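You operate a simulated robot arm through the tools that you are given. There is no shell and no other tool.

Carry out the task below with a simulated two-armed robot. There is one attempt and no reset: what you move stays moved.

Task
Start the machine after a stop and leave it running in auto mode.
Fine: main switch on, free the stop button, reset, wait for READY, drive switch on, then press start; the mould gate stays shut.

It is judged by the outcome, as a careful person would: the job done as asked, and still so three seconds after it is handed in. It fails if anything else is knocked over, pushed out of place, dropped, spilled or broken.

Robot
Two 7-joint arms with fingered hands on one trunk that stands fixed in place. Base frame: the origin is at the foot of the trunk, x ahead of it, y to its left, z up; the work surface is at about z = 0.8. Readings come in m, rad, newtons and seconds.
The left shoulder is at [0.07, 0.162, 1.371], the right one opposite. With the tool pointing down near the work surface each hand reaches from about 0.1 to 0.76 m from the base axis, measured 20 degrees to its own side. Payload 4 kg a hand.
The tool frame of a hand sits at the grasp point between the pads (the TCP): z along the fingers, y along the line on which they close. The tips reach 0.026 m beyond it. The gripper opens to 0.132 m; its body begins 0.073 m behind the TCP. The gripper is a hand of 4 fingers: y runs from the thumb to the fingers, the wrist lies at [0, 0, -0.224] in the tool frame.
Orientation is told as [roll, pitch, yaw] about the base's x, y, z axes, in that order, counted from this pose: with the fingers straight down and closing along the base's y, the tool's x points along the base's -x, its y along +y and its z along -z.

Tools
- The arms move only by the tool servo_tool. It takes "left_series", "right_series" or both (then of equal length, played together; a hand with none holds still); each is text: rows parted by semicolons, each of 6 numbers parted by spaces: the shift along the tool's x, y, z in m, then the turn, a rotation vector about the tool's x, y, z in rad. In form: x y z rx ry rz; .... A call has 1 to 20 rows; each row is the pose to reach, as a shift and turn from the pose commanded when the call began, along the tool's axes at that moment. Each row takes 0.2 s and may step no farther than 0.05 m and 0.15 rad from the row before; otherwise, the whole call is refused. A pose out of reach is approached as far as the arm can. The call stops where the force on the tool passes 40 N (or 10 N more than at its start, if that is more) or the arm is blocked; 0.2 s more then pass. In this call time passes only in rows, and 0.2 s behind the last. It gives the time, the measured TCP pose, the force on the tool (base axes), the opening and the grip force at its end, in the units of the frame above (readings bear some noise), with the torque about the TCP (base axes, N m) and any sound that the robot's microphone picked up, and new pictures: "show" is both (left out), scene, wrist or none (wrist: the cameras of the hands that moved).
- Cameras (640 x 400 px; columns grow to the right, rows downward): "scene" is now at [0.147, 0.045, 1.6255]; the picture's right is [0.39, -0.92, 0.00], its down [-0.40, -0.17, -0.90] and it looks along [0.83, 0.35, -0.44] (base axes); focal length 260 px, centre (320, 200). "left" rides on the left gripper at [-0.073, 0.006, -0.094] in its tool frame; the picture's right is [-0.08, -1.00, 0.00], its down [0.78, -0.06, -0.62] and it looks along [0.61, -0.05, 0.79] (tool axes); focal length 230 px, centre (320, 200). "right" rides on the right gripper at [0.073, 0.006, -0.094] in its tool frame; the picture's right is [-0.08, 1.00, 0.00], its down [-0.79, -0.06, -0.62] and it looks along [-0.61, -0.05, 0.79] (tool axes); focal length 230 px, centre (320, 200).
- lift_body(by): slides the trunk up (or, below 0, down) by that many m; the arms and the scene camera ride with it, the base frame stays. It gives what a move gives, with no picture.
- curl_fingers(finger1, finger2, finger3, thumb_bend, hand): sets how far each is bent, from 0 (flat) to 1 (curled in); at 0.3 the hand is open as for a grip, at 0.7 the pads meet at the TCP. One left out holds its place. A second passes; each finger stops where it meets its share of the squeeze, and holds until it gets a number again. It is the only way to open and close the hand. It gives what a move gives, with no picture; readings hold the bend of each and the force on the fingers (four entries, about 0 where the hand has none), thumb and palm.
- pan_tilt(pan, tilt): turns the head with the scene camera to pan (to the left, within 1.501 rad either way) and tilt (down, from -0.506 to 1.204), counted from straight ahead of the robot. It gives what a move gives, and a new picture of the scene camera.
- probe_pixels(camera, pixels): for up to 12 pixels [column, row] of the newest picture of that camera ("zoom" is the newest enlarged one), the place [x, y, z] in the base frame of the surface seen there, good to about 0.002 m, but the place of the scene camera against the robot may be out by one fixed shift of up to 0.025 m in any direction. No time passes.
- inspect(camera, box): a new picture of the part [left, top, right, bottom] of that camera's present view, enlarged. No time passes.
- job_done(): hands the job in; it is judged then, once.

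Unless the task says otherwise, let go and move clear before handing in.

The tools are called after "Call:" as a command line: name --argument value ..., lists and objects as JSON in quotes. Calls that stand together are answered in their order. servo_tool: Moves the arms, as the interface text tells. Its arguments: {"type":"object","properties":{"left_series":{"type":"string"},"right_series":{"type":"string"},"show":{"type":"string","enum":["both","scene","wrist","none"]}},"required":[]} The other tools are called the same way: lift_body (by) moves the trunk up or down; curl_fingers (finger1, finger2, finger3, thumb_bend, hand) moves the fingers one by one; pan_tilt (pan, tilt) turns the head that bears the scene camera; probe_pixels (camera, pixels) gives the place of the surface under pixels of a picture; inspect (camera, box) takes an enlarged picture of a part of a camera's view; job_done () hands the job in.

At the start:

```text
clock: 0.0
left_tool_pos: [0.4045, 0.4543, 1.4817]
left_tcp_rot: [0.002, -0.001, 0.001]
left_wrist_force: [-0.4, -0.3, -0.3]
left_wrist_torque: [-0.01, 0.01, 0.0]
left_grip_width: 0.1319
left_gripper_force: 0.1
left_shape: jaw
left_bend: [0.3, 0.3, 0.3, 0.3]
left_finger forces: [0.0, 0.0, 0.0, 0.1, 0.1, 0.1]
right_tool_pos: [0.482, 0.0602, 1.4581]
right_tcp_rot: [0.016, -0.001, -0.008]
right_wrist_force: [-0.2, 0.4, -0.4]
right_wrist_torque: [0.01, -0.02, 0.01]
right_grip_width: 0.1318
right_gripper_force: 0.2
right_shape: jaw
right_bend: [0.3, 0.3, 0.3, 0.3]
right_finger forces: [0.0, 0.0, 0.0, 0.0, 0.0, 0.0]
trunk travel left (down, up): [-0.85, 0.09]
head pan, tilt (commanded): [0.4, 0.454]
```

scene: 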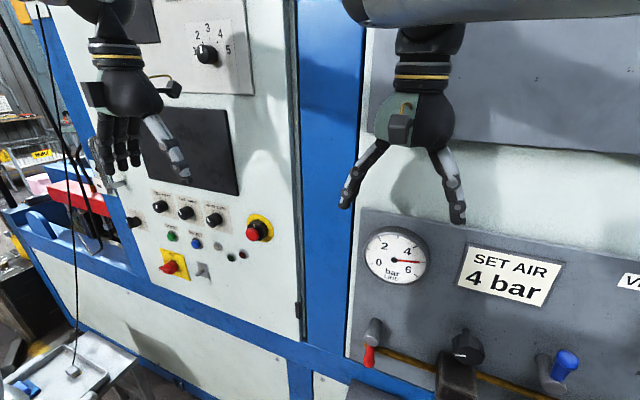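
right: 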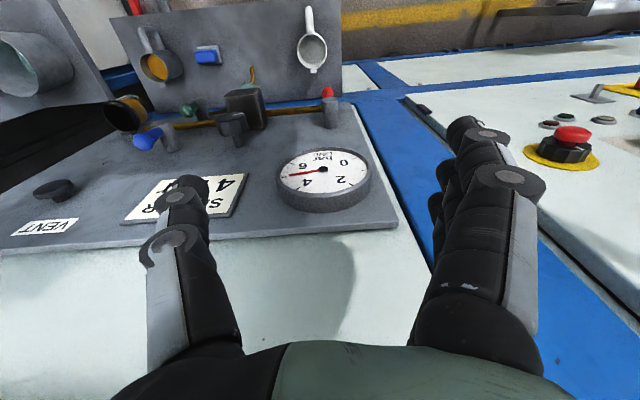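
left: 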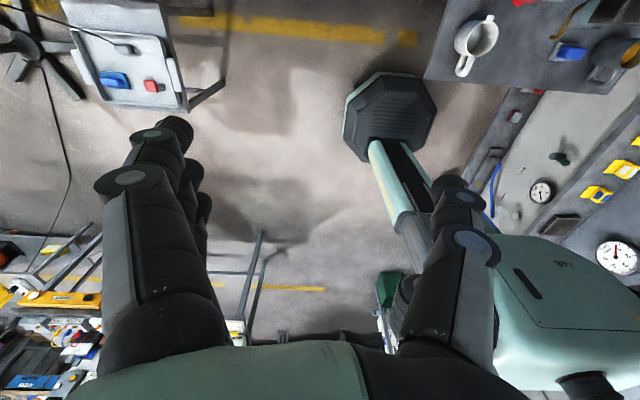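

The scene shows a control panel with knobs, a red E-stop at about (259,230), a yellow/red main switch at (170,265), and buttons around (190,240). I'll enlarge the panel to read the labels.

Call:
inspect --camera "scene" --box '[120, 170, 300, 300]'

Call:
inspect --camera "scene" --box '[0, 0, 320, 200]'

```text
3.08 times, centred on (210, 235) of scene
```

zoom: 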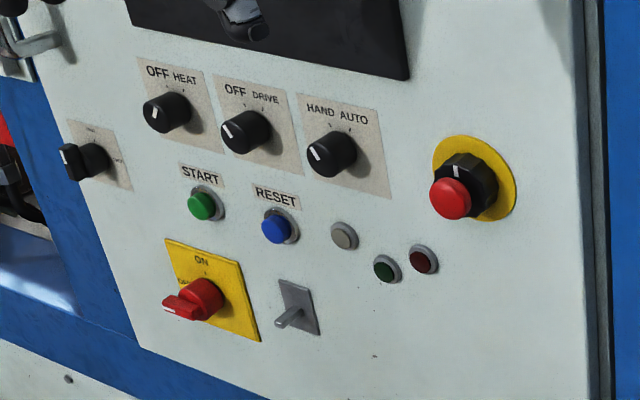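

```text
2.00 times, centred on (160, 100) of scene
```

zoom: 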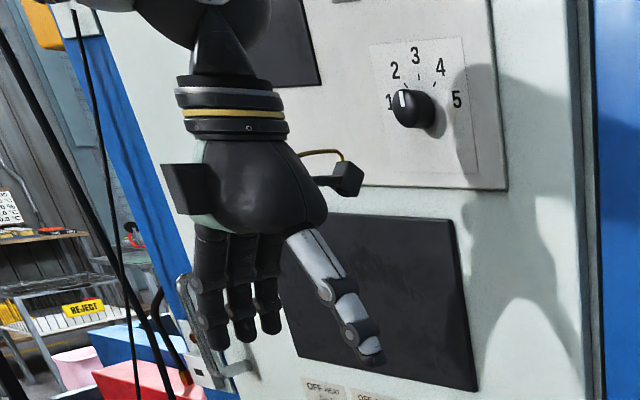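

The panel is readable: HEAT, DRIVE and HAND/AUTO knobs, START, RESET, the main switch and the E-stop. I'll turn the head to face the panel squarely and then probe.

Call:
pan_tilt --pan 0.75 --tilt 0.6

```text
clock: 0.8
left_tool_pos: [0.4044, 0.4555, 1.482]
left_tcp_rot: [0.001, -0.001, 0.0]
left_wrist_force: [0.1, 1.0, -0.7]
left_wrist_torque: [-0.01, 0.02, -0.01]
left_grip_width: 0.1319
left_gripper_force: 0.0
left_shape: jaw
left_bend: [0.3, 0.3, 0.3, 0.3]
left_finger forces: [0.0, 0.0, 0.1, 0.0, 0.0, 0.0]
right_tool_pos: [0.4827, 0.0583, 1.4601]
right_tcp_rot: [0.017, 0.002, -0.009]
right_wrist_force: [-0.5, -0.1, 0.6]
right_wrist_torque: [0.03, 0.04, 0.01]
right_grip_width: 0.132
right_gripper_force: 0.1
right_shape: jaw
right_bend: [0.3, 0.3, 0.3, 0.3]
right_finger forces: [0.0, 0.0, 0.1, 0.1, 0.1, 0.1]
trunk travel left (down, up): [-0.85, 0.09]
head pan, tilt (commanded): [0.75, 0.6]
```

scene: 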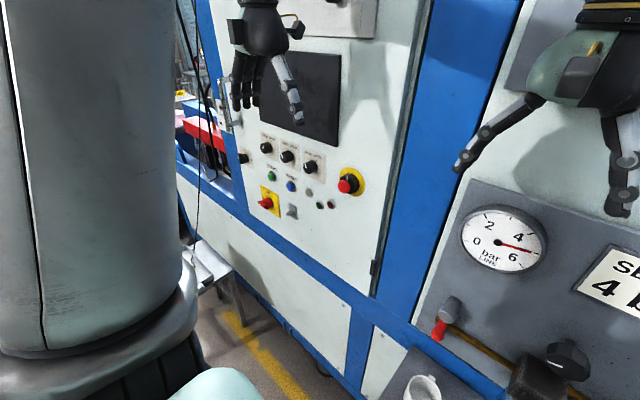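

The panel now spans about (240..370, 130..220). I'll enlarge it and probe its elements.

Call:
inspect --camera "scene" --box '[220, 120, 380, 220]'

```text
4.00 times, centred on (300, 170) of scene
```

zoom: 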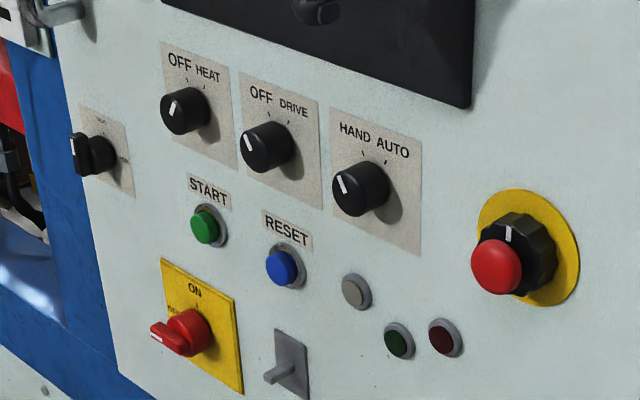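

Call:
probe_pixels --camera "zoom" --pixels '[[177, 108], [258, 145], [352, 185], [203, 226], [281, 267], [357, 290], [490, 265], [525, 240], [185, 330], [160, 340], [285, 360], [430, 300]]'

Call:
probe_pixels --camera "zoom" --pixels '[[130, 30], [520, 80], [600, 350], [120, 250], [399, 340], [445, 337], [570, 290], [215, 350], [90, 150], [310, 90], [230, 370], [305, 150]]'

```text
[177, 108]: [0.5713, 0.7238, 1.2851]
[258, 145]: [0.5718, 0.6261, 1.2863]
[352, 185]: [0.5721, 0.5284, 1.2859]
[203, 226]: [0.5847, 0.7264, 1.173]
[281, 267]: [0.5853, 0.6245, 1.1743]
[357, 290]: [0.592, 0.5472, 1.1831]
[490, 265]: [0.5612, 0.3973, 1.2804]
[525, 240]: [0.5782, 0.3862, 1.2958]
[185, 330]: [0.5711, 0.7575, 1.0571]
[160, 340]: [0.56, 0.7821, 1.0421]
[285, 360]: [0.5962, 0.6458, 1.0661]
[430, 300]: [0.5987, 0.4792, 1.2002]
```

```text
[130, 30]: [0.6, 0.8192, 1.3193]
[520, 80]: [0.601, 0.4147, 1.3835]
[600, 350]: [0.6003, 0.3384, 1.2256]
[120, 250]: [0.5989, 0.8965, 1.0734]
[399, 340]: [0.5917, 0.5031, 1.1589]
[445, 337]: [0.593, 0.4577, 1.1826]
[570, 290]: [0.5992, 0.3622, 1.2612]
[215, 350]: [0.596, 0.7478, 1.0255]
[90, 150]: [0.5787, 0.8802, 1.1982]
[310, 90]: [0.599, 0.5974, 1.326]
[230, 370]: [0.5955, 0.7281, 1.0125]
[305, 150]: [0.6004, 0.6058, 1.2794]
```

The panel lies at x≈0.60 with the three knobs at z≈1.285 and the E-stop near (0.56, 0.39, 1.285). I'll zoom further to read switch marks and the display.

Call:
inspect --camera "scene" --box '[255, 130, 327, 175]'

Call:
inspect --camera "scene" --box '[232, 175, 304, 220]'

Call:
inspect --camera "scene" --box '[170, 130, 250, 180]'

Call:
inspect --camera "scene" --box '[325, 160, 381, 195]'

```text
8.89 times, centred on (291, 152) of scene
```

zoom: 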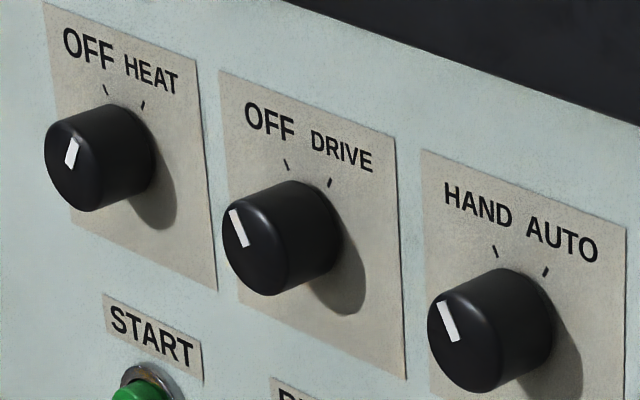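

```text
8.89 times, centred on (268, 198) of scene
```

zoom: 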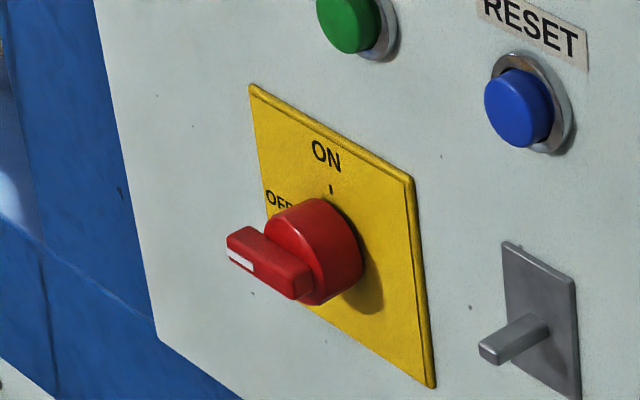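

```text
8.00 times, centred on (210, 155) of scene
```

zoom: 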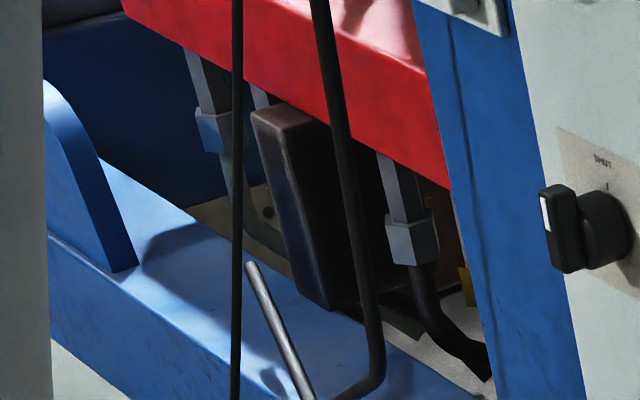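

```text
11.43 times, centred on (353, 178) of scene
```

zoom: 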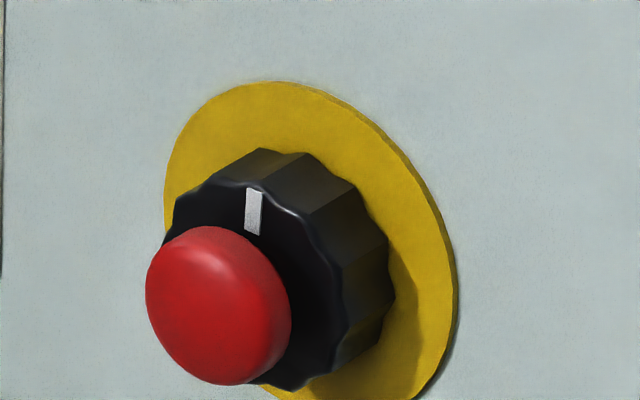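

HEAT already points to HEAT, while DRIVE is at OFF, the mode knob is at HAND and the main switch is at OFF. Before I lower the trunk for better reach, I'll probe what lies under both hands.

Call:
probe_pixels --camera "scene" --pixels '[[505, 240], [600, 275], [560, 370], [440, 330], [420, 380], [530, 385], [500, 190], [215, 270], [225, 120], [195, 200], [610, 80], [480, 150]]'

Call:
probe_pixels --camera "right" --pixels '[[320, 180], [180, 200], [240, 120], [150, 130], [55, 190], [25, 70], [310, 50], [200, 300], [330, 105], [60, 150], [480, 90], [560, 140]]'

```text
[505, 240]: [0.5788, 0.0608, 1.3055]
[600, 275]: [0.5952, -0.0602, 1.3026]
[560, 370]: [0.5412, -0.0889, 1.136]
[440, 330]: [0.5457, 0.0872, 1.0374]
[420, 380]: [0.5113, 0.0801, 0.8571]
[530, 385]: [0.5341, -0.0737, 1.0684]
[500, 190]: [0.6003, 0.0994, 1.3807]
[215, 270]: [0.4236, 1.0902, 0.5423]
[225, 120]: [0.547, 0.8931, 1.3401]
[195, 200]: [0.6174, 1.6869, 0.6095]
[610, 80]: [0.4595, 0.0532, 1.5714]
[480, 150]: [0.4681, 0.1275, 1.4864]
```

```text
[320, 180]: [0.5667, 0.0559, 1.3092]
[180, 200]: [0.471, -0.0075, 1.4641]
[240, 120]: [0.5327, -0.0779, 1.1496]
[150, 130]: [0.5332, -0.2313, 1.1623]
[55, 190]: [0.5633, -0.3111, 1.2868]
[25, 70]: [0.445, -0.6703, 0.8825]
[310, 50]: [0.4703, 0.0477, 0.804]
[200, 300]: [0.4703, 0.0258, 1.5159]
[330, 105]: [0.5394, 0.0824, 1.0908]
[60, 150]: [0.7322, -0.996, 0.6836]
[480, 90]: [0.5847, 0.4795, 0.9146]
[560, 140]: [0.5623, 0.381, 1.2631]
```

The right hand hangs about 0.08 m clear of the air panel, and the left hand is clear of the machine face. I'll pull the right hand back and aside and turn the left hand to point at the panel (+x).

Call:
servo_tool --left_series "0 0 0 0 -0.1428 0; 0 0 0 0 -0.2856 0; 0 0 0 0 -0.4284 0; 0 0 0 0 -0.5712 0; 0 0 0 0 -0.714 0; 0 0 0 0 -0.8568 0; 0 0 0 0 -0.9996 0; 0 0 0 0 -1.1424 0; 0 0 0 0 -1.2852 0; 0 0 0 0 -1.428 0; 0 0 0 0 -1.5708 0" --right_series "0.014 -0.009 0 0 0 0; 0.028 -0.018 0 0 0 0; 0.042 -0.027 0 0 0 0; 0.056 -0.036 0 0 0 0; 0.07 -0.045 0 0 0 0; 0.084 -0.054 0 0 0 0; 0.098 -0.063 0 0 0 0; 0.112 -0.072 0 0 0 0; 0.126 -0.081 0 0 0 0; 0.14 -0.09 0 0 0 0; 0.15 -0.1 0 0 0 0"

```text
clock: 3.2
left_tool_pos: [0.479, 0.4541, 1.4828]
left_tcp_rot: [0.08, -1.561, -0.072]
left_wrist_force: [-0.5, 0.6, -0.2]
left_wrist_torque: [0.01, -0.01, 0.0]
left_grip_width: 0.1318
left_gripper_force: 0.0
left_shape: jaw
left_bend: [0.3, 0.3, 0.3, 0.3]
left_finger forces: [0.0, 0.0, 0.0, 0.0, 0.0, 0.1]
left hand out of reach, approached as far as the arm can: row 9, 10, 11
right_tool_pos: [0.3326, -0.0385, 1.4574]
right_tcp_rot: [0.016, 0.003, -0.007]
right_wrist_force: [1.0, -0.1, -0.4]
right_wrist_torque: [0.01, -0.01, 0.02]
right_grip_width: 0.1318
right_gripper_force: 0.1
right_shape: jaw
right_bend: [0.3, 0.3, 0.3, 0.3]
right_finger forces: [0.0, 0.0, 0.1, 0.1, 0.0, 0.0]
trunk travel left (down, up): [-0.85, 0.09]
head pan, tilt (commanded): [0.75, 0.6]
```

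scene: 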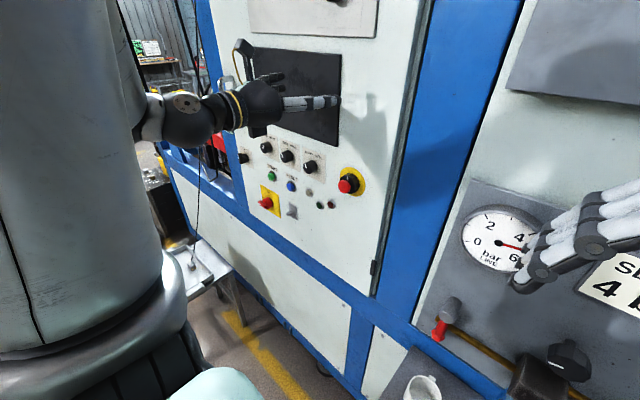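
right: 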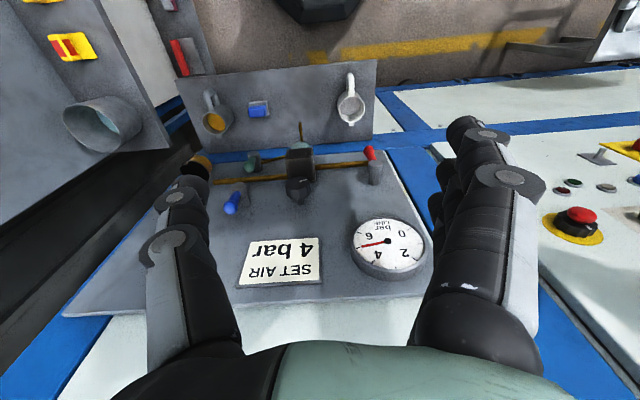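
left: 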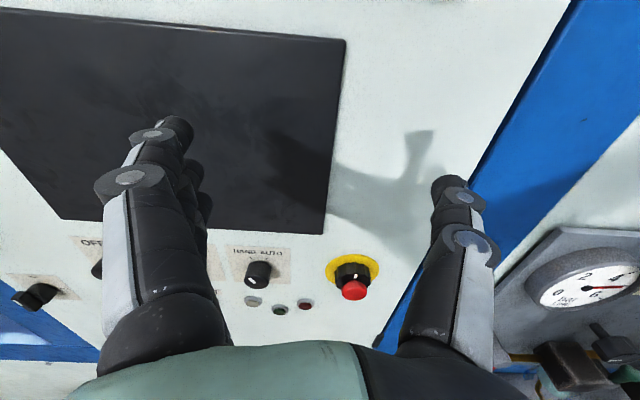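

The left hand now faces the panel (TCP x=0.479, tips about 0.09 m clear), and the left wrist picture shows the E-stop at (352,285). I'll lower the trunk 0.2 m so the main switch is comfortably in reach.

Call:
lift_body --by -0.2

```text
clock: 5.4
left_tool_pos: [0.4761, 0.4528, 1.2825]
left_tcp_rot: [0.01, -1.563, -0.004]
left_wrist_force: [0.0, 0.4, -0.3]
left_wrist_torque: [0.02, 0.02, 0.01]
left_grip_width: 0.132
left_gripper_force: 0.1
left_shape: jaw
left_bend: [0.3, 0.3, 0.3, 0.3]
left_finger forces: [0.1, 0.1, 0.1, 0.1, 0.1, 0.1]
right_tool_pos: [0.33, -0.0403, 1.2567]
right_tcp_rot: [0.015, 0.0, -0.006]
right_wrist_force: [-0.7, 0.5, 0.3]
right_wrist_torque: [0.03, -0.04, -0.01]
right_grip_width: 0.1318
right_gripper_force: 0.1
right_shape: jaw
right_bend: [0.3, 0.3, 0.3, 0.3]
right_finger forces: [0.1, 0.1, 0.1, 0.0, 0.0, 0.1]
trunk travel left (down, up): [-0.65, 0.29]
head pan, tilt (commanded): [0.75, 0.6]
```

The trunk is down and the hands came with it, the left TCP now being at z=1.28. I'll move the left hand toward y≈0.75, z≈1.15 to look at the main switch with the wrist camera.

Call:
servo_tool --left_series "0.018 0.042 0 0 0 0; 0.036 0.084 0 0 0 0; 0.054 0.126 0 0 0 0; 0.072 0.168 0 0 0 0; 0.09 0.21 0 0 0 0; 0.11 0.252 0 0 0 0; 0.13 0.297 0 0 0 0"

```text
clock: 7.0
left_tool_pos: [0.4745, 0.7522, 1.1502]
left_tcp_rot: [-0.392, -1.561, 0.398]
left_wrist_force: [0.4, 0.2, -0.4]
left_wrist_torque: [0.07, -0.03, -0.01]
left_grip_width: 0.1319
left_gripper_force: 0.0
left_shape: jaw
left_bend: [0.3, 0.3, 0.3, 0.3]
left_finger forces: [0.1, 0.1, 0.1, 0.0, 0.1, 0.0]
right_tool_pos: [0.3322, -0.0359, 1.2572]
right_tcp_rot: [0.014, 0.002, -0.007]
right_wrist_force: [-0.6, 0.1, 0.0]
right_wrist_torque: [-0.02, 0.0, 0.03]
right_grip_width: 0.132
right_gripper_force: 0.0
right_shape: jaw
right_bend: [0.3, 0.3, 0.3, 0.3]
right_finger forces: [0.0, 0.0, 0.1, 0.0, 0.1, 0.0]
trunk travel left (down, up): [-0.65, 0.29]
head pan, tilt (commanded): [0.75, 0.6]
```

scene: 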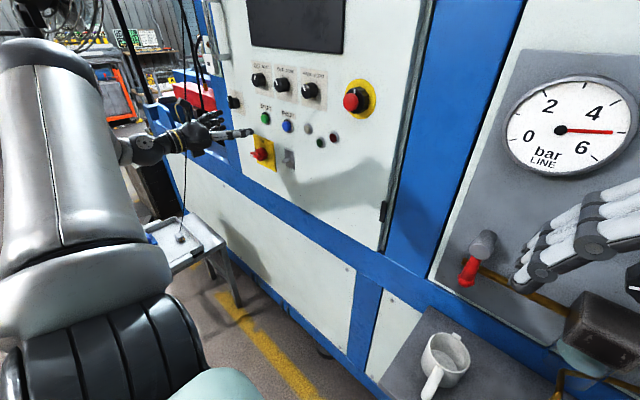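
left: 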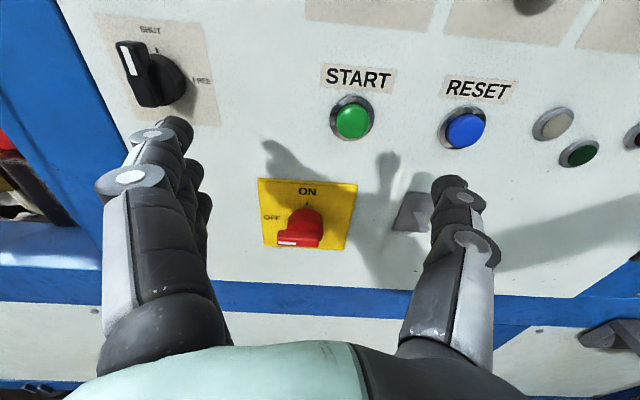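

The left picture shows the main switch at (302,228) with its handle on OFF, START at (352,120), RESET at (464,130), and a SHUT/FREE gate knob that I must not touch. I'll probe these with the wrist camera and enlarge the view.

Call:
probe_pixels --camera "left" --pixels '[[352, 121], [464, 131], [306, 220], [290, 240], [322, 238], [260, 180], [356, 184], [345, 249], [265, 244], [307, 204], [410, 215], [553, 123]]'

Call:
inspect --camera "left" --box '[250, 165, 362, 255]'

```text
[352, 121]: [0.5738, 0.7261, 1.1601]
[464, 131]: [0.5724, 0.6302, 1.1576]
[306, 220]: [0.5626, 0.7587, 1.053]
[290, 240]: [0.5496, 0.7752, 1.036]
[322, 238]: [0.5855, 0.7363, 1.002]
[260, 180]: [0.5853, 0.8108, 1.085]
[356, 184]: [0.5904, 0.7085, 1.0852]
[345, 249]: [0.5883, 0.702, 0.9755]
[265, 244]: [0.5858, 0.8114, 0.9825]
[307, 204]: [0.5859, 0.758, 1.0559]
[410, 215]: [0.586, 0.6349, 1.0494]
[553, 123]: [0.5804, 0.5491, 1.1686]
```

```text
4.44 times, centred on (306, 210) of left
```

zoom: 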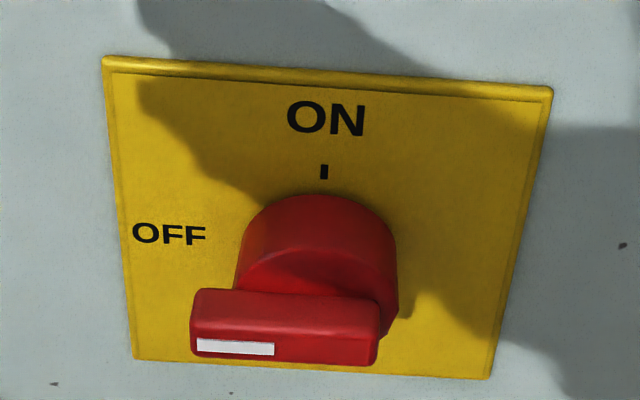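

The wrist camera puts the panel face at x≈0.588 and the main switch axis at about (y 0.758, z 1.032), with the scene camera about 0.012 high in both x and z. I'll probe the handle's shape in this enlarged picture.

Call:
probe_pixels --camera "zoom" --pixels '[[195, 300], [195, 350], [370, 315], [370, 360], [285, 300], [285, 325], [285, 350], [320, 205], [245, 260], [395, 300], [320, 240], [320, 280]]'

Call:
probe_pixels --camera "left" --pixels '[[352, 107], [352, 135], [337, 121], [368, 121], [464, 115], [464, 147], [445, 131], [484, 131], [150, 80], [125, 50], [145, 105], [180, 85]]'

```text
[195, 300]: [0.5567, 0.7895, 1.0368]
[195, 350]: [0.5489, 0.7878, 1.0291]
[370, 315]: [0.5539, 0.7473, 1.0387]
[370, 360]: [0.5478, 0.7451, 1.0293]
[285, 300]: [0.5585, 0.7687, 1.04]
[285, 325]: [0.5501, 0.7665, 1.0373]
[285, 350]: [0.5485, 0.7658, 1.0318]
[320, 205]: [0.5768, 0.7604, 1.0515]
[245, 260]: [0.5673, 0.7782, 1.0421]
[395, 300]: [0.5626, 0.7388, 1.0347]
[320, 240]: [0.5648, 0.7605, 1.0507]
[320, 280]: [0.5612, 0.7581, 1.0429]
```

```text
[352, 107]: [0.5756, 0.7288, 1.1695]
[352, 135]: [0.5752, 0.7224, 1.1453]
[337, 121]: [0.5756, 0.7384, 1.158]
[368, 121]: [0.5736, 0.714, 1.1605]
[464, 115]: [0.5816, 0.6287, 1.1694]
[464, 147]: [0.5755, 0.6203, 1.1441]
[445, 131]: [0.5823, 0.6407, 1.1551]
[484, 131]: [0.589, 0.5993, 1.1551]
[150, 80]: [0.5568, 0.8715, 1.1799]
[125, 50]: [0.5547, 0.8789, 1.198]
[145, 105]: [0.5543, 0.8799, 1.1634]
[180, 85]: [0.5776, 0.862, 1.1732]
```

The handle bar spans x 0.548–0.562, y 0.745–0.789 and z 1.028–1.040, so I'll grip it from above and below. I'll roll the left hand -90° about its pointing axis first, away from the panel.

Call:
servo_tool --left_series "0 0 0 0 0 -0.1428; 0 0 0 0 0 -0.2856; 0 0 0 0 0 -0.4284; 0 0 0 0 0 -0.5712; 0 0 0 0 0 -0.714; 0 0 0 0 0 -0.8568; 0 0 0 0 0 -0.9996; 0 0 0 0 0 -1.1424; 0 0 0 0 0 -1.2852; 0 0 0 0 0 -1.428; 0 0 0 0 0 -1.5708"

```text
clock: 9.4
left_tool_pos: [0.4734, 0.7497, 1.1528]
left_tcp_rot: [-1.563, 0.003, 1.579]
left_wrist_force: [-1.6, -0.1, 0.1]
left_wrist_torque: [0.0, 0.01, 0.02]
left_grip_width: 0.132
left_gripper_force: 0.0
left_shape: jaw
left_bend: [0.3, 0.3, 0.3, 0.3]
left_finger forces: [0.1, 0.1, 0.0, 0.0, 0.0, 0.0]
right_tool_pos: [0.3306, -0.04, 1.2565]
right_tcp_rot: [0.014, 0.001, -0.006]
right_wrist_force: [-0.1, -0.3, -0.4]
right_wrist_torque: [-0.01, 0.0, 0.04]
right_grip_width: 0.1319
right_gripper_force: 0.0
right_shape: jaw
right_bend: [0.3, 0.3, 0.3, 0.3]
right_finger forces: [0.0, 0.0, 0.0, 0.1, 0.1, 0.0]
trunk travel left (down, up): [-0.65, 0.29]
head pan, tilt (commanded): [0.75, 0.6]
```

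scene: 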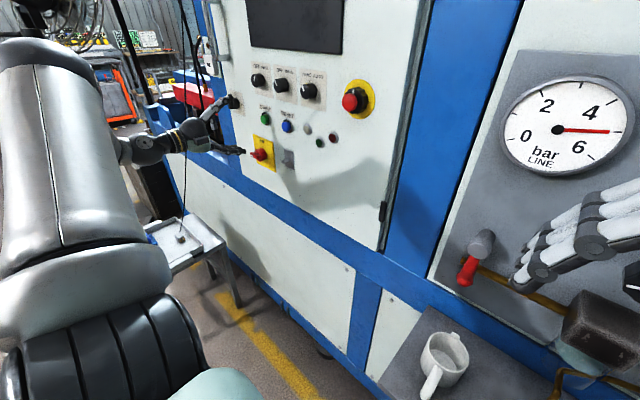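
left: 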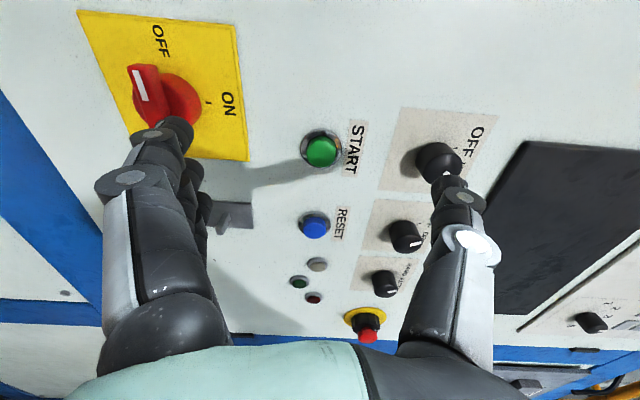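

The roll worked: tool y now points down and the main switch shows at (150,95) in the wrist picture. I'll move down to be level with the handle, still standing off the panel.

Call:
servo_tool --left_series "-0.003 0.04 0 0 0 0; -0.006 0.08 0 0 0 0; -0.009 0.12 0 0 0 0"

```text
clock: 10.2
left_tool_pos: [0.4737, 0.7576, 1.0325]
left_tcp_rot: [-1.562, 0.0, 1.578]
left_wrist_force: [-0.3, 0.4, -0.3]
left_wrist_torque: [-0.01, -0.01, -0.03]
left_grip_width: 0.1319
left_gripper_force: 0.1
left_shape: jaw
left_bend: [0.3, 0.3, 0.3, 0.3]
left_finger forces: [0.0, 0.1, 0.0, 0.0, 0.1, 0.1]
right_tool_pos: [0.3309, -0.0383, 1.258]
right_tcp_rot: [0.015, 0.001, -0.006]
right_wrist_force: [-0.8, 0.6, 0.4]
right_wrist_torque: [-0.01, 0.03, 0.01]
right_grip_width: 0.1317
right_gripper_force: 0.1
right_shape: jaw
right_bend: [0.3, 0.3, 0.3, 0.3]
right_finger forces: [0.0, 0.0, 0.0, 0.1, 0.1, 0.0]
trunk travel left (down, up): [-0.65, 0.29]
head pan, tilt (commanded): [0.75, 0.6]
```

scene: 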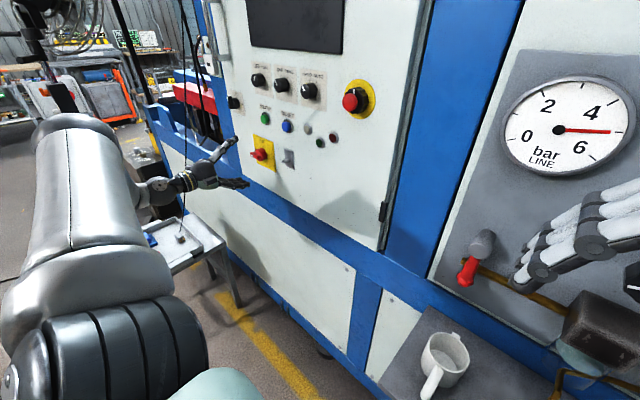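
left: 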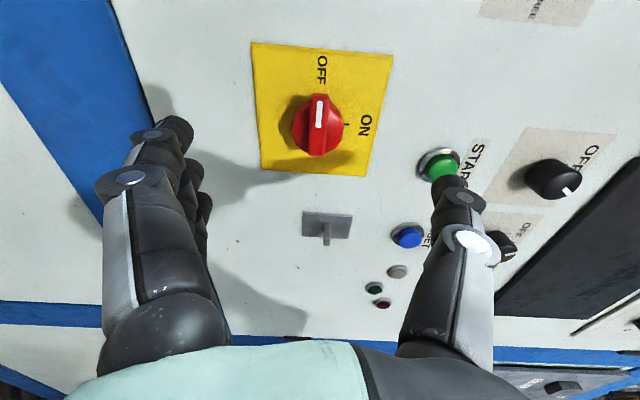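

The handle is centred between thumb and fingers at (320,125). I'll advance 0.064 m so the pads' tips surround the bar.

Call:
servo_tool --left_series "0 0 0.022 0 0 0; 0 0 0.044 0 0 0; 0 0 0.064 0 0 0"

```text
clock: 11.0
left_tool_pos: [0.5368, 0.759, 1.0324]
left_tcp_rot: [-1.563, 0.0, 1.578]
left_wrist_force: [0.2, -0.4, 0.4]
left_wrist_torque: [-0.01, -0.01, 0.05]
left_grip_width: 0.1319
left_gripper_force: 0.0
left_shape: jaw
left_bend: [0.3, 0.3, 0.3, 0.3]
left_finger forces: [0.0, 0.0, 0.1, 0.0, 0.0, 0.0]
right_tool_pos: [0.3311, -0.0404, 1.2572]
right_tcp_rot: [0.016, 0.002, -0.007]
right_wrist_force: [0.0, 0.1, 0.0]
right_wrist_torque: [-0.01, 0.01, 0.02]
right_grip_width: 0.1319
right_gripper_force: 0.3
right_shape: jaw
right_bend: [0.3, 0.3, 0.3, 0.3]
right_finger forces: [0.0, 0.0, 0.0, 0.1, 0.0, 0.0]
trunk travel left (down, up): [-0.65, 0.29]
head pan, tilt (commanded): [0.75, 0.6]
```

scene: 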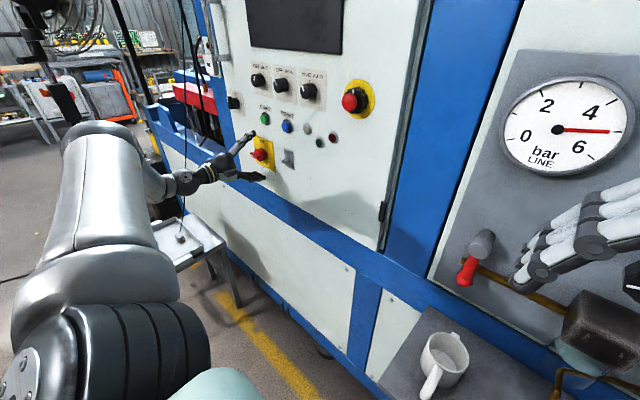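
left: 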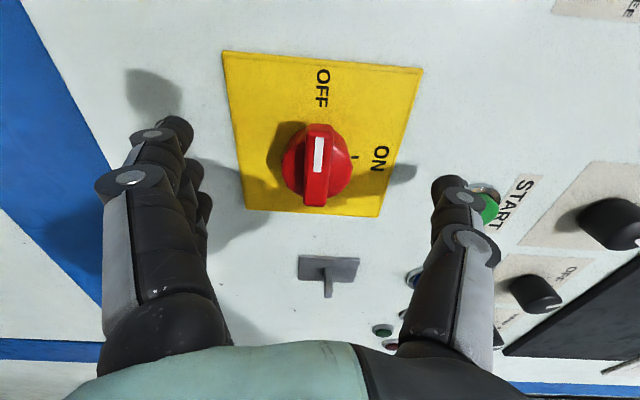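

No contact yet and the bar lies between the tips at (318,165). I'll close the hand on the handle.

Call:
curl_fingers --hand "left" --finger1 0.7 --finger2 0.7 --finger3 0.7 --thumb_bend 0.7

Call:
inspect --camera "left" --box '[160, 50, 480, 250]'

```text
clock: 12.0
left_tool_pos: [0.5379, 0.7586, 1.0318]
left_tcp_rot: [-1.561, -0.001, 1.578]
left_wrist_force: [0.7, 0.3, -1.2]
left_wrist_torque: [0.01, 0.07, -0.01]
left_grip_width: 0.0335
left_gripper_force: 12.7
left_shape: fingers
left_bend: [0.64, 0.57, 0.67, 0.64]
left_finger forces: [4.5, 6.7, 2.2, 0.1, 12.2, 0.0]
right_tool_pos: [0.3312, -0.0387, 1.2581]
right_tcp_rot: [0.016, 0.001, -0.007]
right_wrist_force: [0.0, 0.8, 0.2]
right_wrist_torque: [0.02, -0.01, -0.02]
right_grip_width: 0.132
right_gripper_force: 0.0
right_shape: jaw
right_bend: [0.3, 0.3, 0.3, 0.3]
right_finger forces: [0.0, 0.0, 0.1, 0.1, 0.1, 0.0]
trunk travel left (down, up): [-0.65, 0.29]
head pan, tilt (commanded): [0.75, 0.6]
```

```text
2.00 times, centred on (320, 150) of left
```

zoom: 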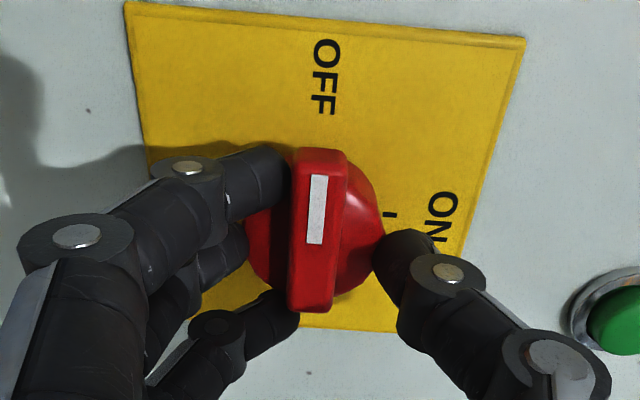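

Fingers and thumb hold the red handle (grip 12.7 N). I'll turn +90° about the tool axis toward ON.

Call:
servo_tool --left_series "0 0 0 0 0 0.1428; 0 0 0 0 0 0.2856; 0 0 0 0 0 0.4284; 0 0 0 0 0 0.5712; 0 0 0 0 0 0.714; 0 0 0 0 0 0.8568; 0 0 0 0 0 0.9996; 0 0 0 0 0 1.1424; 0 0 0 0 0 1.2852; 0 0 0 0 0 1.428; 0 0 0 0 0 1.5708"

```text
clock: 14.4
left_tool_pos: [0.5374, 0.7587, 1.0292]
left_tcp_rot: [0.14, -1.56, -0.13]
left_wrist_force: [-5.7, -5.9, -16.3]
left_wrist_torque: [-0.05, 0.4, -0.18]
left_grip_width: 0.0324
left_gripper_force: 16.6
left_shape: fingers
left_bend: [0.66, 0.58, 0.69, 0.64]
left_finger forces: [2.7, 5.3, 7.3, 0.0, 17.7, 0.0]
right_tool_pos: [0.3318, -0.0386, 1.2565]
right_tcp_rot: [0.014, 0.002, -0.007]
right_wrist_force: [-0.4, 0.6, -0.7]
right_wrist_torque: [0.0, 0.02, -0.02]
right_grip_width: 0.1317
right_gripper_force: 0.1
right_shape: jaw
right_bend: [0.3, 0.3, 0.3, 0.3]
right_finger forces: [0.0, 0.1, 0.0, 0.0, 0.0, 0.0]
trunk travel left (down, up): [-0.65, 0.29]
head pan, tilt (commanded): [0.75, 0.6]
```

scene: 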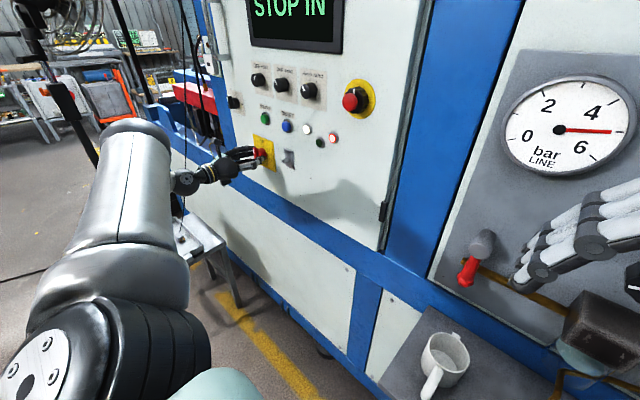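
left: 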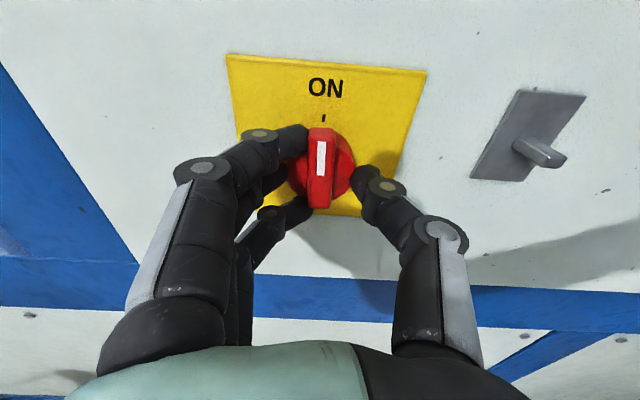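

The display lit up with "STOP IN" and the handle mark points to ON, so the main switch is on. I'll open the hand to release it.

Call:
curl_fingers --hand "left" --finger1 0.3 --finger2 0.3 --finger3 0.3 --thumb_bend 0.3

Call:
inspect --camera "left" --box '[160, 30, 480, 230]'

Call:
inspect --camera "scene" --box '[200, 0, 392, 120]'

```text
clock: 15.4
left_tool_pos: [0.5387, 0.759, 1.0325]
left_tcp_rot: [0.019, -1.562, -0.014]
left_wrist_force: [0.0, -1.2, -0.3]
left_wrist_torque: [-0.01, -0.03, 0.02]
left_grip_width: 0.1356
left_gripper_force: 0.0
left_shape: fingers
left_bend: [0.3, 0.3, 0.3, 0.3]
left_finger forces: [0.1, 0.0, 0.1, 0.0, 0.0, 0.1]
right_tool_pos: [0.3308, -0.0388, 1.256]
right_tcp_rot: [0.015, -0.001, -0.008]
right_wrist_force: [0.5, -0.6, -0.3]
right_wrist_torque: [0.04, -0.01, -0.02]
right_grip_width: 0.1316
right_gripper_force: 0.0
right_shape: jaw
right_bend: [0.3, 0.3, 0.3, 0.3]
right_finger forces: [0.0, 0.0, 0.0, 0.0, 0.0, 0.0]
trunk travel left (down, up): [-0.65, 0.29]
head pan, tilt (commanded): [0.75, 0.6]
```

```text
2.00 times, centred on (320, 130) of left
```

zoom: 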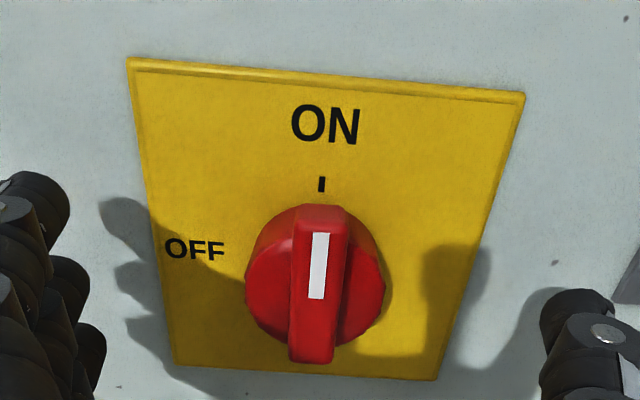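

```text
3.33 times, centred on (296, 60) of scene
```

zoom: 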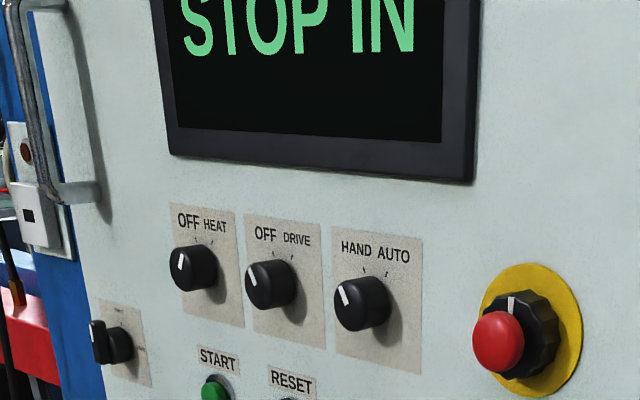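

The main switch mark points at ON and the hand is open and free. I'll back out and move up and right, then pan to check the right arm before lowering the trunk a bit for the E-stop.

Call:
servo_tool --left_series "0 0 -0.032 0 0 0; 0 0 -0.064 0 0 0; -0.0368 -0.0259 -0.064 0 0 0; -0.0736 -0.0518 -0.064 0 0 0; -0.1104 -0.0777 -0.064 0 0 0; -0.1472 -0.1036 -0.064 0 0 0; -0.184 -0.1295 -0.064 0 0 0; -0.2208 -0.1554 -0.064 0 0 0; -0.2576 -0.1813 -0.064 0 0 0; -0.2944 -0.2072 -0.064 0 0 0; -0.3312 -0.2331 -0.064 0 0 0; -0.368 -0.259 -0.064 0 0 0" --show "wrist"

Call:
pan_tilt --pan -0.5 --tilt 0.8

```text
clock: 18.0
left_tool_pos: [0.4771, 0.4951, 1.4016]
left_tcp_rot: [0.235, -1.563, -0.228]
left_wrist_force: [0.5, -0.6, -0.8]
left_wrist_torque: [-0.03, -0.01, 0.02]
left_grip_width: 0.1358
left_gripper_force: 0.0
left_shape: fingers
left_bend: [0.3, 0.3, 0.3, 0.3]
left_finger forces: [0.1, 0.0, 0.1, 0.0, 0.1, 0.1]
right_tool_pos: [0.3309, -0.0425, 1.2575]
right_tcp_rot: [0.016, -0.001, -0.007]
right_wrist_force: [0.2, -0.3, 0.2]
right_wrist_torque: [0.02, -0.01, 0.03]
right_grip_width: 0.1322
right_gripper_force: 0.2
right_shape: jaw
right_bend: [0.3, 0.3, 0.3, 0.3]
right_finger forces: [0.0, 0.0, 0.0, 0.0, 0.0, 0.0]
trunk travel left (down, up): [-0.65, 0.29]
head pan, tilt (commanded): [0.75, 0.6]
```

left: 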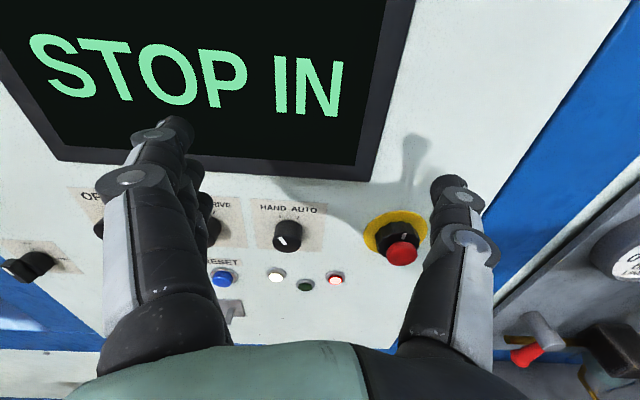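

```text
clock: 19.4
left_tool_pos: [0.4763, 0.4997, 1.4002]
left_tcp_rot: [-0.015, -1.562, 0.024]
left_wrist_force: [0.1, 0.0, 1.3]
left_wrist_torque: [0.0, -0.02, 0.0]
left_grip_width: 0.136
left_gripper_force: 0.0
left_shape: fingers
left_bend: [0.3, 0.3, 0.3, 0.3]
left_finger forces: [0.1, 0.0, 0.1, 0.1, 0.0, 0.0]
right_tool_pos: [0.3305, -0.0384, 1.2558]
right_tcp_rot: [0.014, 0.0, -0.007]
right_wrist_force: [-1.2, -0.7, 0.3]
right_wrist_torque: [0.0, 0.01, -0.02]
right_grip_width: 0.1322
right_gripper_force: 0.1
right_shape: jaw
right_bend: [0.3, 0.3, 0.3, 0.3]
right_finger forces: [0.0, 0.0, 0.1, 0.0, 0.0, 0.0]
trunk travel left (down, up): [-0.65, 0.29]
head pan, tilt (commanded): [-0.499, 0.799]
```

scene: 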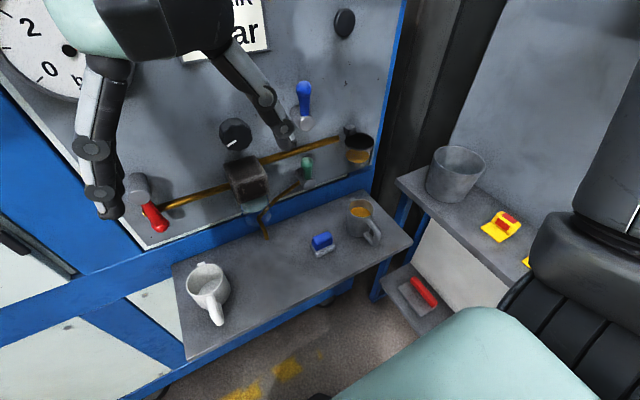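

The right elbow at about (600,240) is near a side shelf carrying a bucket and yellow blocks. I'll probe the clearance before deciding on lowering.

Call:
probe_pixels --camera "scene" --pixels '[[560, 250], [530, 300], [610, 180], [500, 228], [460, 205], [420, 290], [580, 345], [600, 260], [530, 262], [495, 250], [340, 390], [455, 330]]'

```text
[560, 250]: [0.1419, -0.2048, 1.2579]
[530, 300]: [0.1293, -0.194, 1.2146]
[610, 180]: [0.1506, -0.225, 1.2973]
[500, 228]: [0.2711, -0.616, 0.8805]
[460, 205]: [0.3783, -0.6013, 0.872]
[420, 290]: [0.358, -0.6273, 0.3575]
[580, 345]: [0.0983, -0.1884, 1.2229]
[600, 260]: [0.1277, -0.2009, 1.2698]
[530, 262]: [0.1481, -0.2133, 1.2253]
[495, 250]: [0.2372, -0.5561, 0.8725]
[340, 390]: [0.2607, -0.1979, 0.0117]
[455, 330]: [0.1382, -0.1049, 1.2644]
```

Those pixels are the shoulder, not the elbow, and the side shelf is at y≈-0.6, z≈0.87. I'll pan further right to find the right elbow.

Call:
pan_tilt --pan -1.2 --tilt 0.75

```text
clock: 20.5
left_tool_pos: [0.4765, 0.4997, 1.3997]
left_tcp_rot: [0.004, -1.562, 0.004]
left_wrist_force: [-0.6, 0.4, 0.6]
left_wrist_torque: [0.01, 0.03, 0.02]
left_grip_width: 0.1361
left_gripper_force: 0.0
left_shape: fingers
left_bend: [0.3, 0.3, 0.3, 0.3]
left_finger forces: [0.0, 0.0, 0.1, 0.0, 0.1, 0.0]
right_tool_pos: [0.33, -0.0405, 1.257]
right_tcp_rot: [0.016, 0.001, -0.008]
right_wrist_force: [0.1, -0.2, 0.1]
right_wrist_torque: [0.01, 0.03, 0.0]
right_grip_width: 0.1317
right_gripper_force: 0.0
right_shape: jaw
right_bend: [0.3, 0.3, 0.3, 0.3]
right_finger forces: [0.0, 0.0, 0.1, 0.1, 0.0, 0.0]
trunk travel left (down, up): [-0.65, 0.29]
head pan, tilt (commanded): [-1.201, 0.75]
```

scene: 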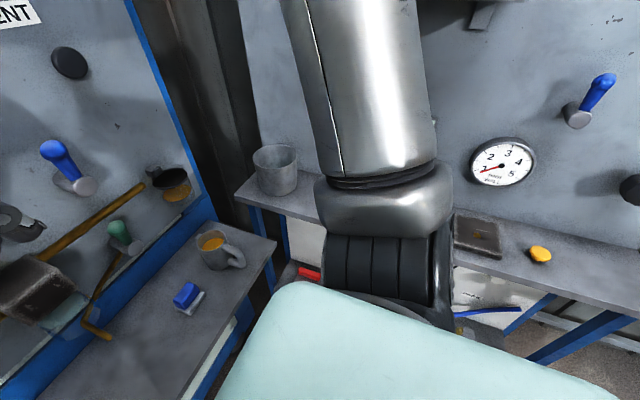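

The right upper arm runs up and away in the picture; I'll probe along it and the side shelf to get the elbow height.

Call:
probe_pixels --camera "scene" --pixels '[[350, 10], [360, 80], [380, 150], [420, 120], [390, 220], [275, 170], [500, 160], [540, 255], [475, 240], [300, 205], [290, 10], [410, 10]]'

```text
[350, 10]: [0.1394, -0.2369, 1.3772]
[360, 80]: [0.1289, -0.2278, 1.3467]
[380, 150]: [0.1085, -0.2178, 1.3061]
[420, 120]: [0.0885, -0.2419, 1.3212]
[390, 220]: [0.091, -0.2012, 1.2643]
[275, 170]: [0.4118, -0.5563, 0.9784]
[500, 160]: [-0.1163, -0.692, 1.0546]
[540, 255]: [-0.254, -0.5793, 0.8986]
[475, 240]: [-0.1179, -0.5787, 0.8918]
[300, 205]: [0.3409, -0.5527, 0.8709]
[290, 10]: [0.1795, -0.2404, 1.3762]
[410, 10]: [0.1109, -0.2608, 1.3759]
```

The right elbow is raised (arm goes up past z≈1.38), well clear of the side shelf, so lowering is safe. I'll lower 0.12 m and turn the head back to the panel.

Call:
lift_body --by -0.12

Call:
pan_tilt --pan 0.75 --tilt 0.35

```text
clock: 22.0
left_tool_pos: [0.4766, 0.4998, 1.28]
left_tcp_rot: [0.016, -1.561, -0.009]
left_wrist_force: [-0.6, 0.7, -0.1]
left_wrist_torque: [0.0, 0.0, -0.03]
left_grip_width: 0.1359
left_gripper_force: 0.1
left_shape: fingers
left_bend: [0.3, 0.3, 0.3, 0.3]
left_finger forces: [0.0, 0.0, 0.0, 0.1, 0.1, 0.0]
right_tool_pos: [0.3298, -0.0389, 1.1374]
right_tcp_rot: [0.016, 0.001, -0.007]
right_wrist_force: [0.0, -0.8, 0.2]
right_wrist_torque: [0.01, -0.03, -0.01]
right_grip_width: 0.1317
right_gripper_force: 0.0
right_shape: jaw
right_bend: [0.3, 0.3, 0.3, 0.3]
right_finger forces: [0.0, 0.0, 0.1, 0.1, 0.0, 0.0]
trunk travel left (down, up): [-0.53, 0.41]
head pan, tilt (commanded): [-1.201, 0.75]
```

```text
clock: 23.9
left_tool_pos: [0.4767, 0.4985, 1.28]
left_tcp_rot: [0.01, -1.563, -0.003]
left_wrist_force: [0.4, 0.8, 0.3]
left_wrist_torque: [-0.01, 0.0, 0.02]
left_grip_width: 0.1357
left_gripper_force: 0.0
left_shape: fingers
left_bend: [0.3, 0.3, 0.3, 0.3]
left_finger forces: [0.0, 0.0, 0.0, 0.0, 0.0, 0.1]
right_tool_pos: [0.3319, -0.0402, 1.1377]
right_tcp_rot: [0.016, -0.001, -0.007]
right_wrist_force: [0.1, 0.1, -0.8]
right_wrist_torque: [-0.02, 0.03, 0.03]
right_grip_width: 0.1321
right_gripper_force: 0.0
right_shape: jaw
right_bend: [0.3, 0.3, 0.3, 0.3]
right_finger forces: [0.0, 0.1, 0.1, 0.0, 0.0, 0.0]
trunk travel left (down, up): [-0.53, 0.41]
head pan, tilt (commanded): [0.75, 0.351]
```

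scene: 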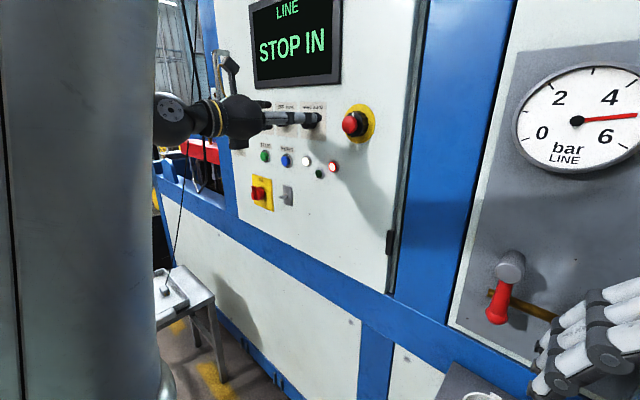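

The display reads "LINE STOP IN" and the white and red lamps are lit. I'll move the left hand above the E-stop to look at it with the wrist camera.

Call:
servo_tool --left_series "-0.025 -0.037 0 0 0 0; -0.05 -0.074 0 0 0 0; -0.075 -0.11 0 0 0 0" --show "wrist"

Call:
inspect --camera "left" --box '[240, 150, 400, 250]'

```text
clock: 24.7
left_tool_pos: [0.4757, 0.4199, 1.338]
left_tcp_rot: [-1.424, -1.535, 1.435]
left_wrist_force: [0.1, 1.1, -0.1]
left_wrist_torque: [-0.02, 0.02, -0.01]
left_grip_width: 0.1359
left_gripper_force: 0.0
left_shape: fingers
left_bend: [0.3, 0.3, 0.3, 0.3]
left_finger forces: [0.1, 0.1, 0.0, 0.0, 0.1, 0.0]
left hand out of reach, approached as far as the arm can: row 3
right_tool_pos: [0.3303, -0.0383, 1.1364]
right_tcp_rot: [0.014, -0.001, -0.007]
right_wrist_force: [0.6, 1.0, 0.9]
right_wrist_torque: [-0.03, 0.02, 0.03]
right_grip_width: 0.132
right_gripper_force: 0.1
right_shape: jaw
right_bend: [0.3, 0.3, 0.3, 0.3]
right_finger forces: [0.0, 0.0, 0.1, 0.1, 0.1, 0.0]
trunk travel left (down, up): [-0.53, 0.41]
head pan, tilt (commanded): [0.75, 0.351]
```

left: 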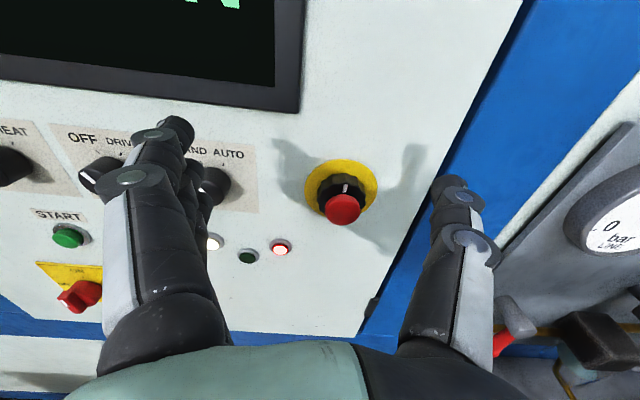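

```text
4.00 times, centred on (320, 200) of left
```

zoom: 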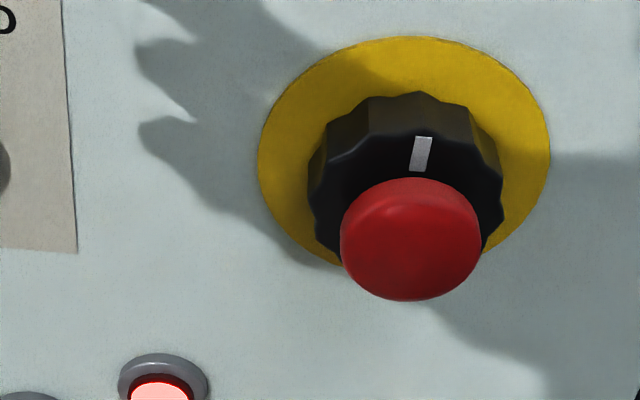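

The left arm is near its inner limit here, but the E-stop is well seen at (340,195). I'll probe its geometry.

Call:
probe_pixels --camera "zoom" --pixels '[[410, 240], [410, 200], [410, 285], [345, 240], [475, 240], [420, 155], [415, 100], [330, 190], [495, 190], [405, 45], [262, 165], [548, 160]]'

```text
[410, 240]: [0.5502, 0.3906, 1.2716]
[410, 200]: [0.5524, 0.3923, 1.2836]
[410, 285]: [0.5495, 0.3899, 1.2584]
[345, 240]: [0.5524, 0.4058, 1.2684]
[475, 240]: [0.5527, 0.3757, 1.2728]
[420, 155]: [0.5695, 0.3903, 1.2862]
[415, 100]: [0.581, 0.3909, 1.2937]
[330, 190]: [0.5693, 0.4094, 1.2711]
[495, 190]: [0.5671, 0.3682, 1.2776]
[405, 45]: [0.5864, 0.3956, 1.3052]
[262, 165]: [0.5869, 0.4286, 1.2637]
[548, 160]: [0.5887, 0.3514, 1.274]
```

The E-stop centre is about (y 0.390, z 1.270): red cap front at x 0.5495 (radius 16 mm) and ribbed collar from x 0.568 to 0.587 (radius 22 mm). I'll try to line up the left hand in front of it at x≈0.50.

Call:
servo_tool --left_series "0.034 -0.01 0.012 0 0 0; 0.068 -0.02 0.024 0 0 0; 0.068 -0.03 0.024 0 0 0" --show "wrist"

```text
clock: 25.5
left_tool_pos: [0.4985, 0.3965, 1.263]
left_tcp_rot: [-1.152, -1.533, 1.173]
left_wrist_force: [0.0, 0.1, -0.4]
left_wrist_torque: [-0.01, 0.01, 0.02]
left_grip_width: 0.1362
left_gripper_force: 0.1
left_shape: fingers
left_bend: [0.3, 0.3, 0.3, 0.3]
left_finger forces: [0.1, 0.0, 0.0, 0.0, 0.1, 0.0]
left hand out of reach, approached as far as the arm can: row 3
right_tool_pos: [0.3304, -0.0399, 1.1372]
right_tcp_rot: [0.016, -0.001, -0.007]
right_wrist_force: [-0.7, -0.9, -0.1]
right_wrist_torque: [-0.02, -0.02, -0.01]
right_grip_width: 0.1317
right_gripper_force: 0.2
right_shape: jaw
right_bend: [0.3, 0.3, 0.3, 0.3]
right_finger forces: [0.0, 0.0, 0.0, 0.1, 0.0, 0.0]
trunk travel left (down, up): [-0.53, 0.41]
head pan, tilt (commanded): [0.75, 0.351]
```

left: 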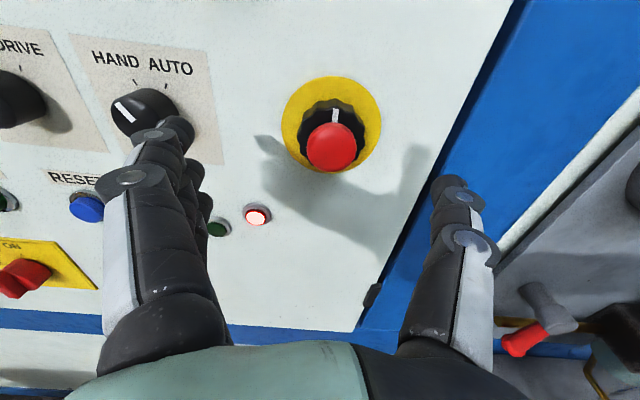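

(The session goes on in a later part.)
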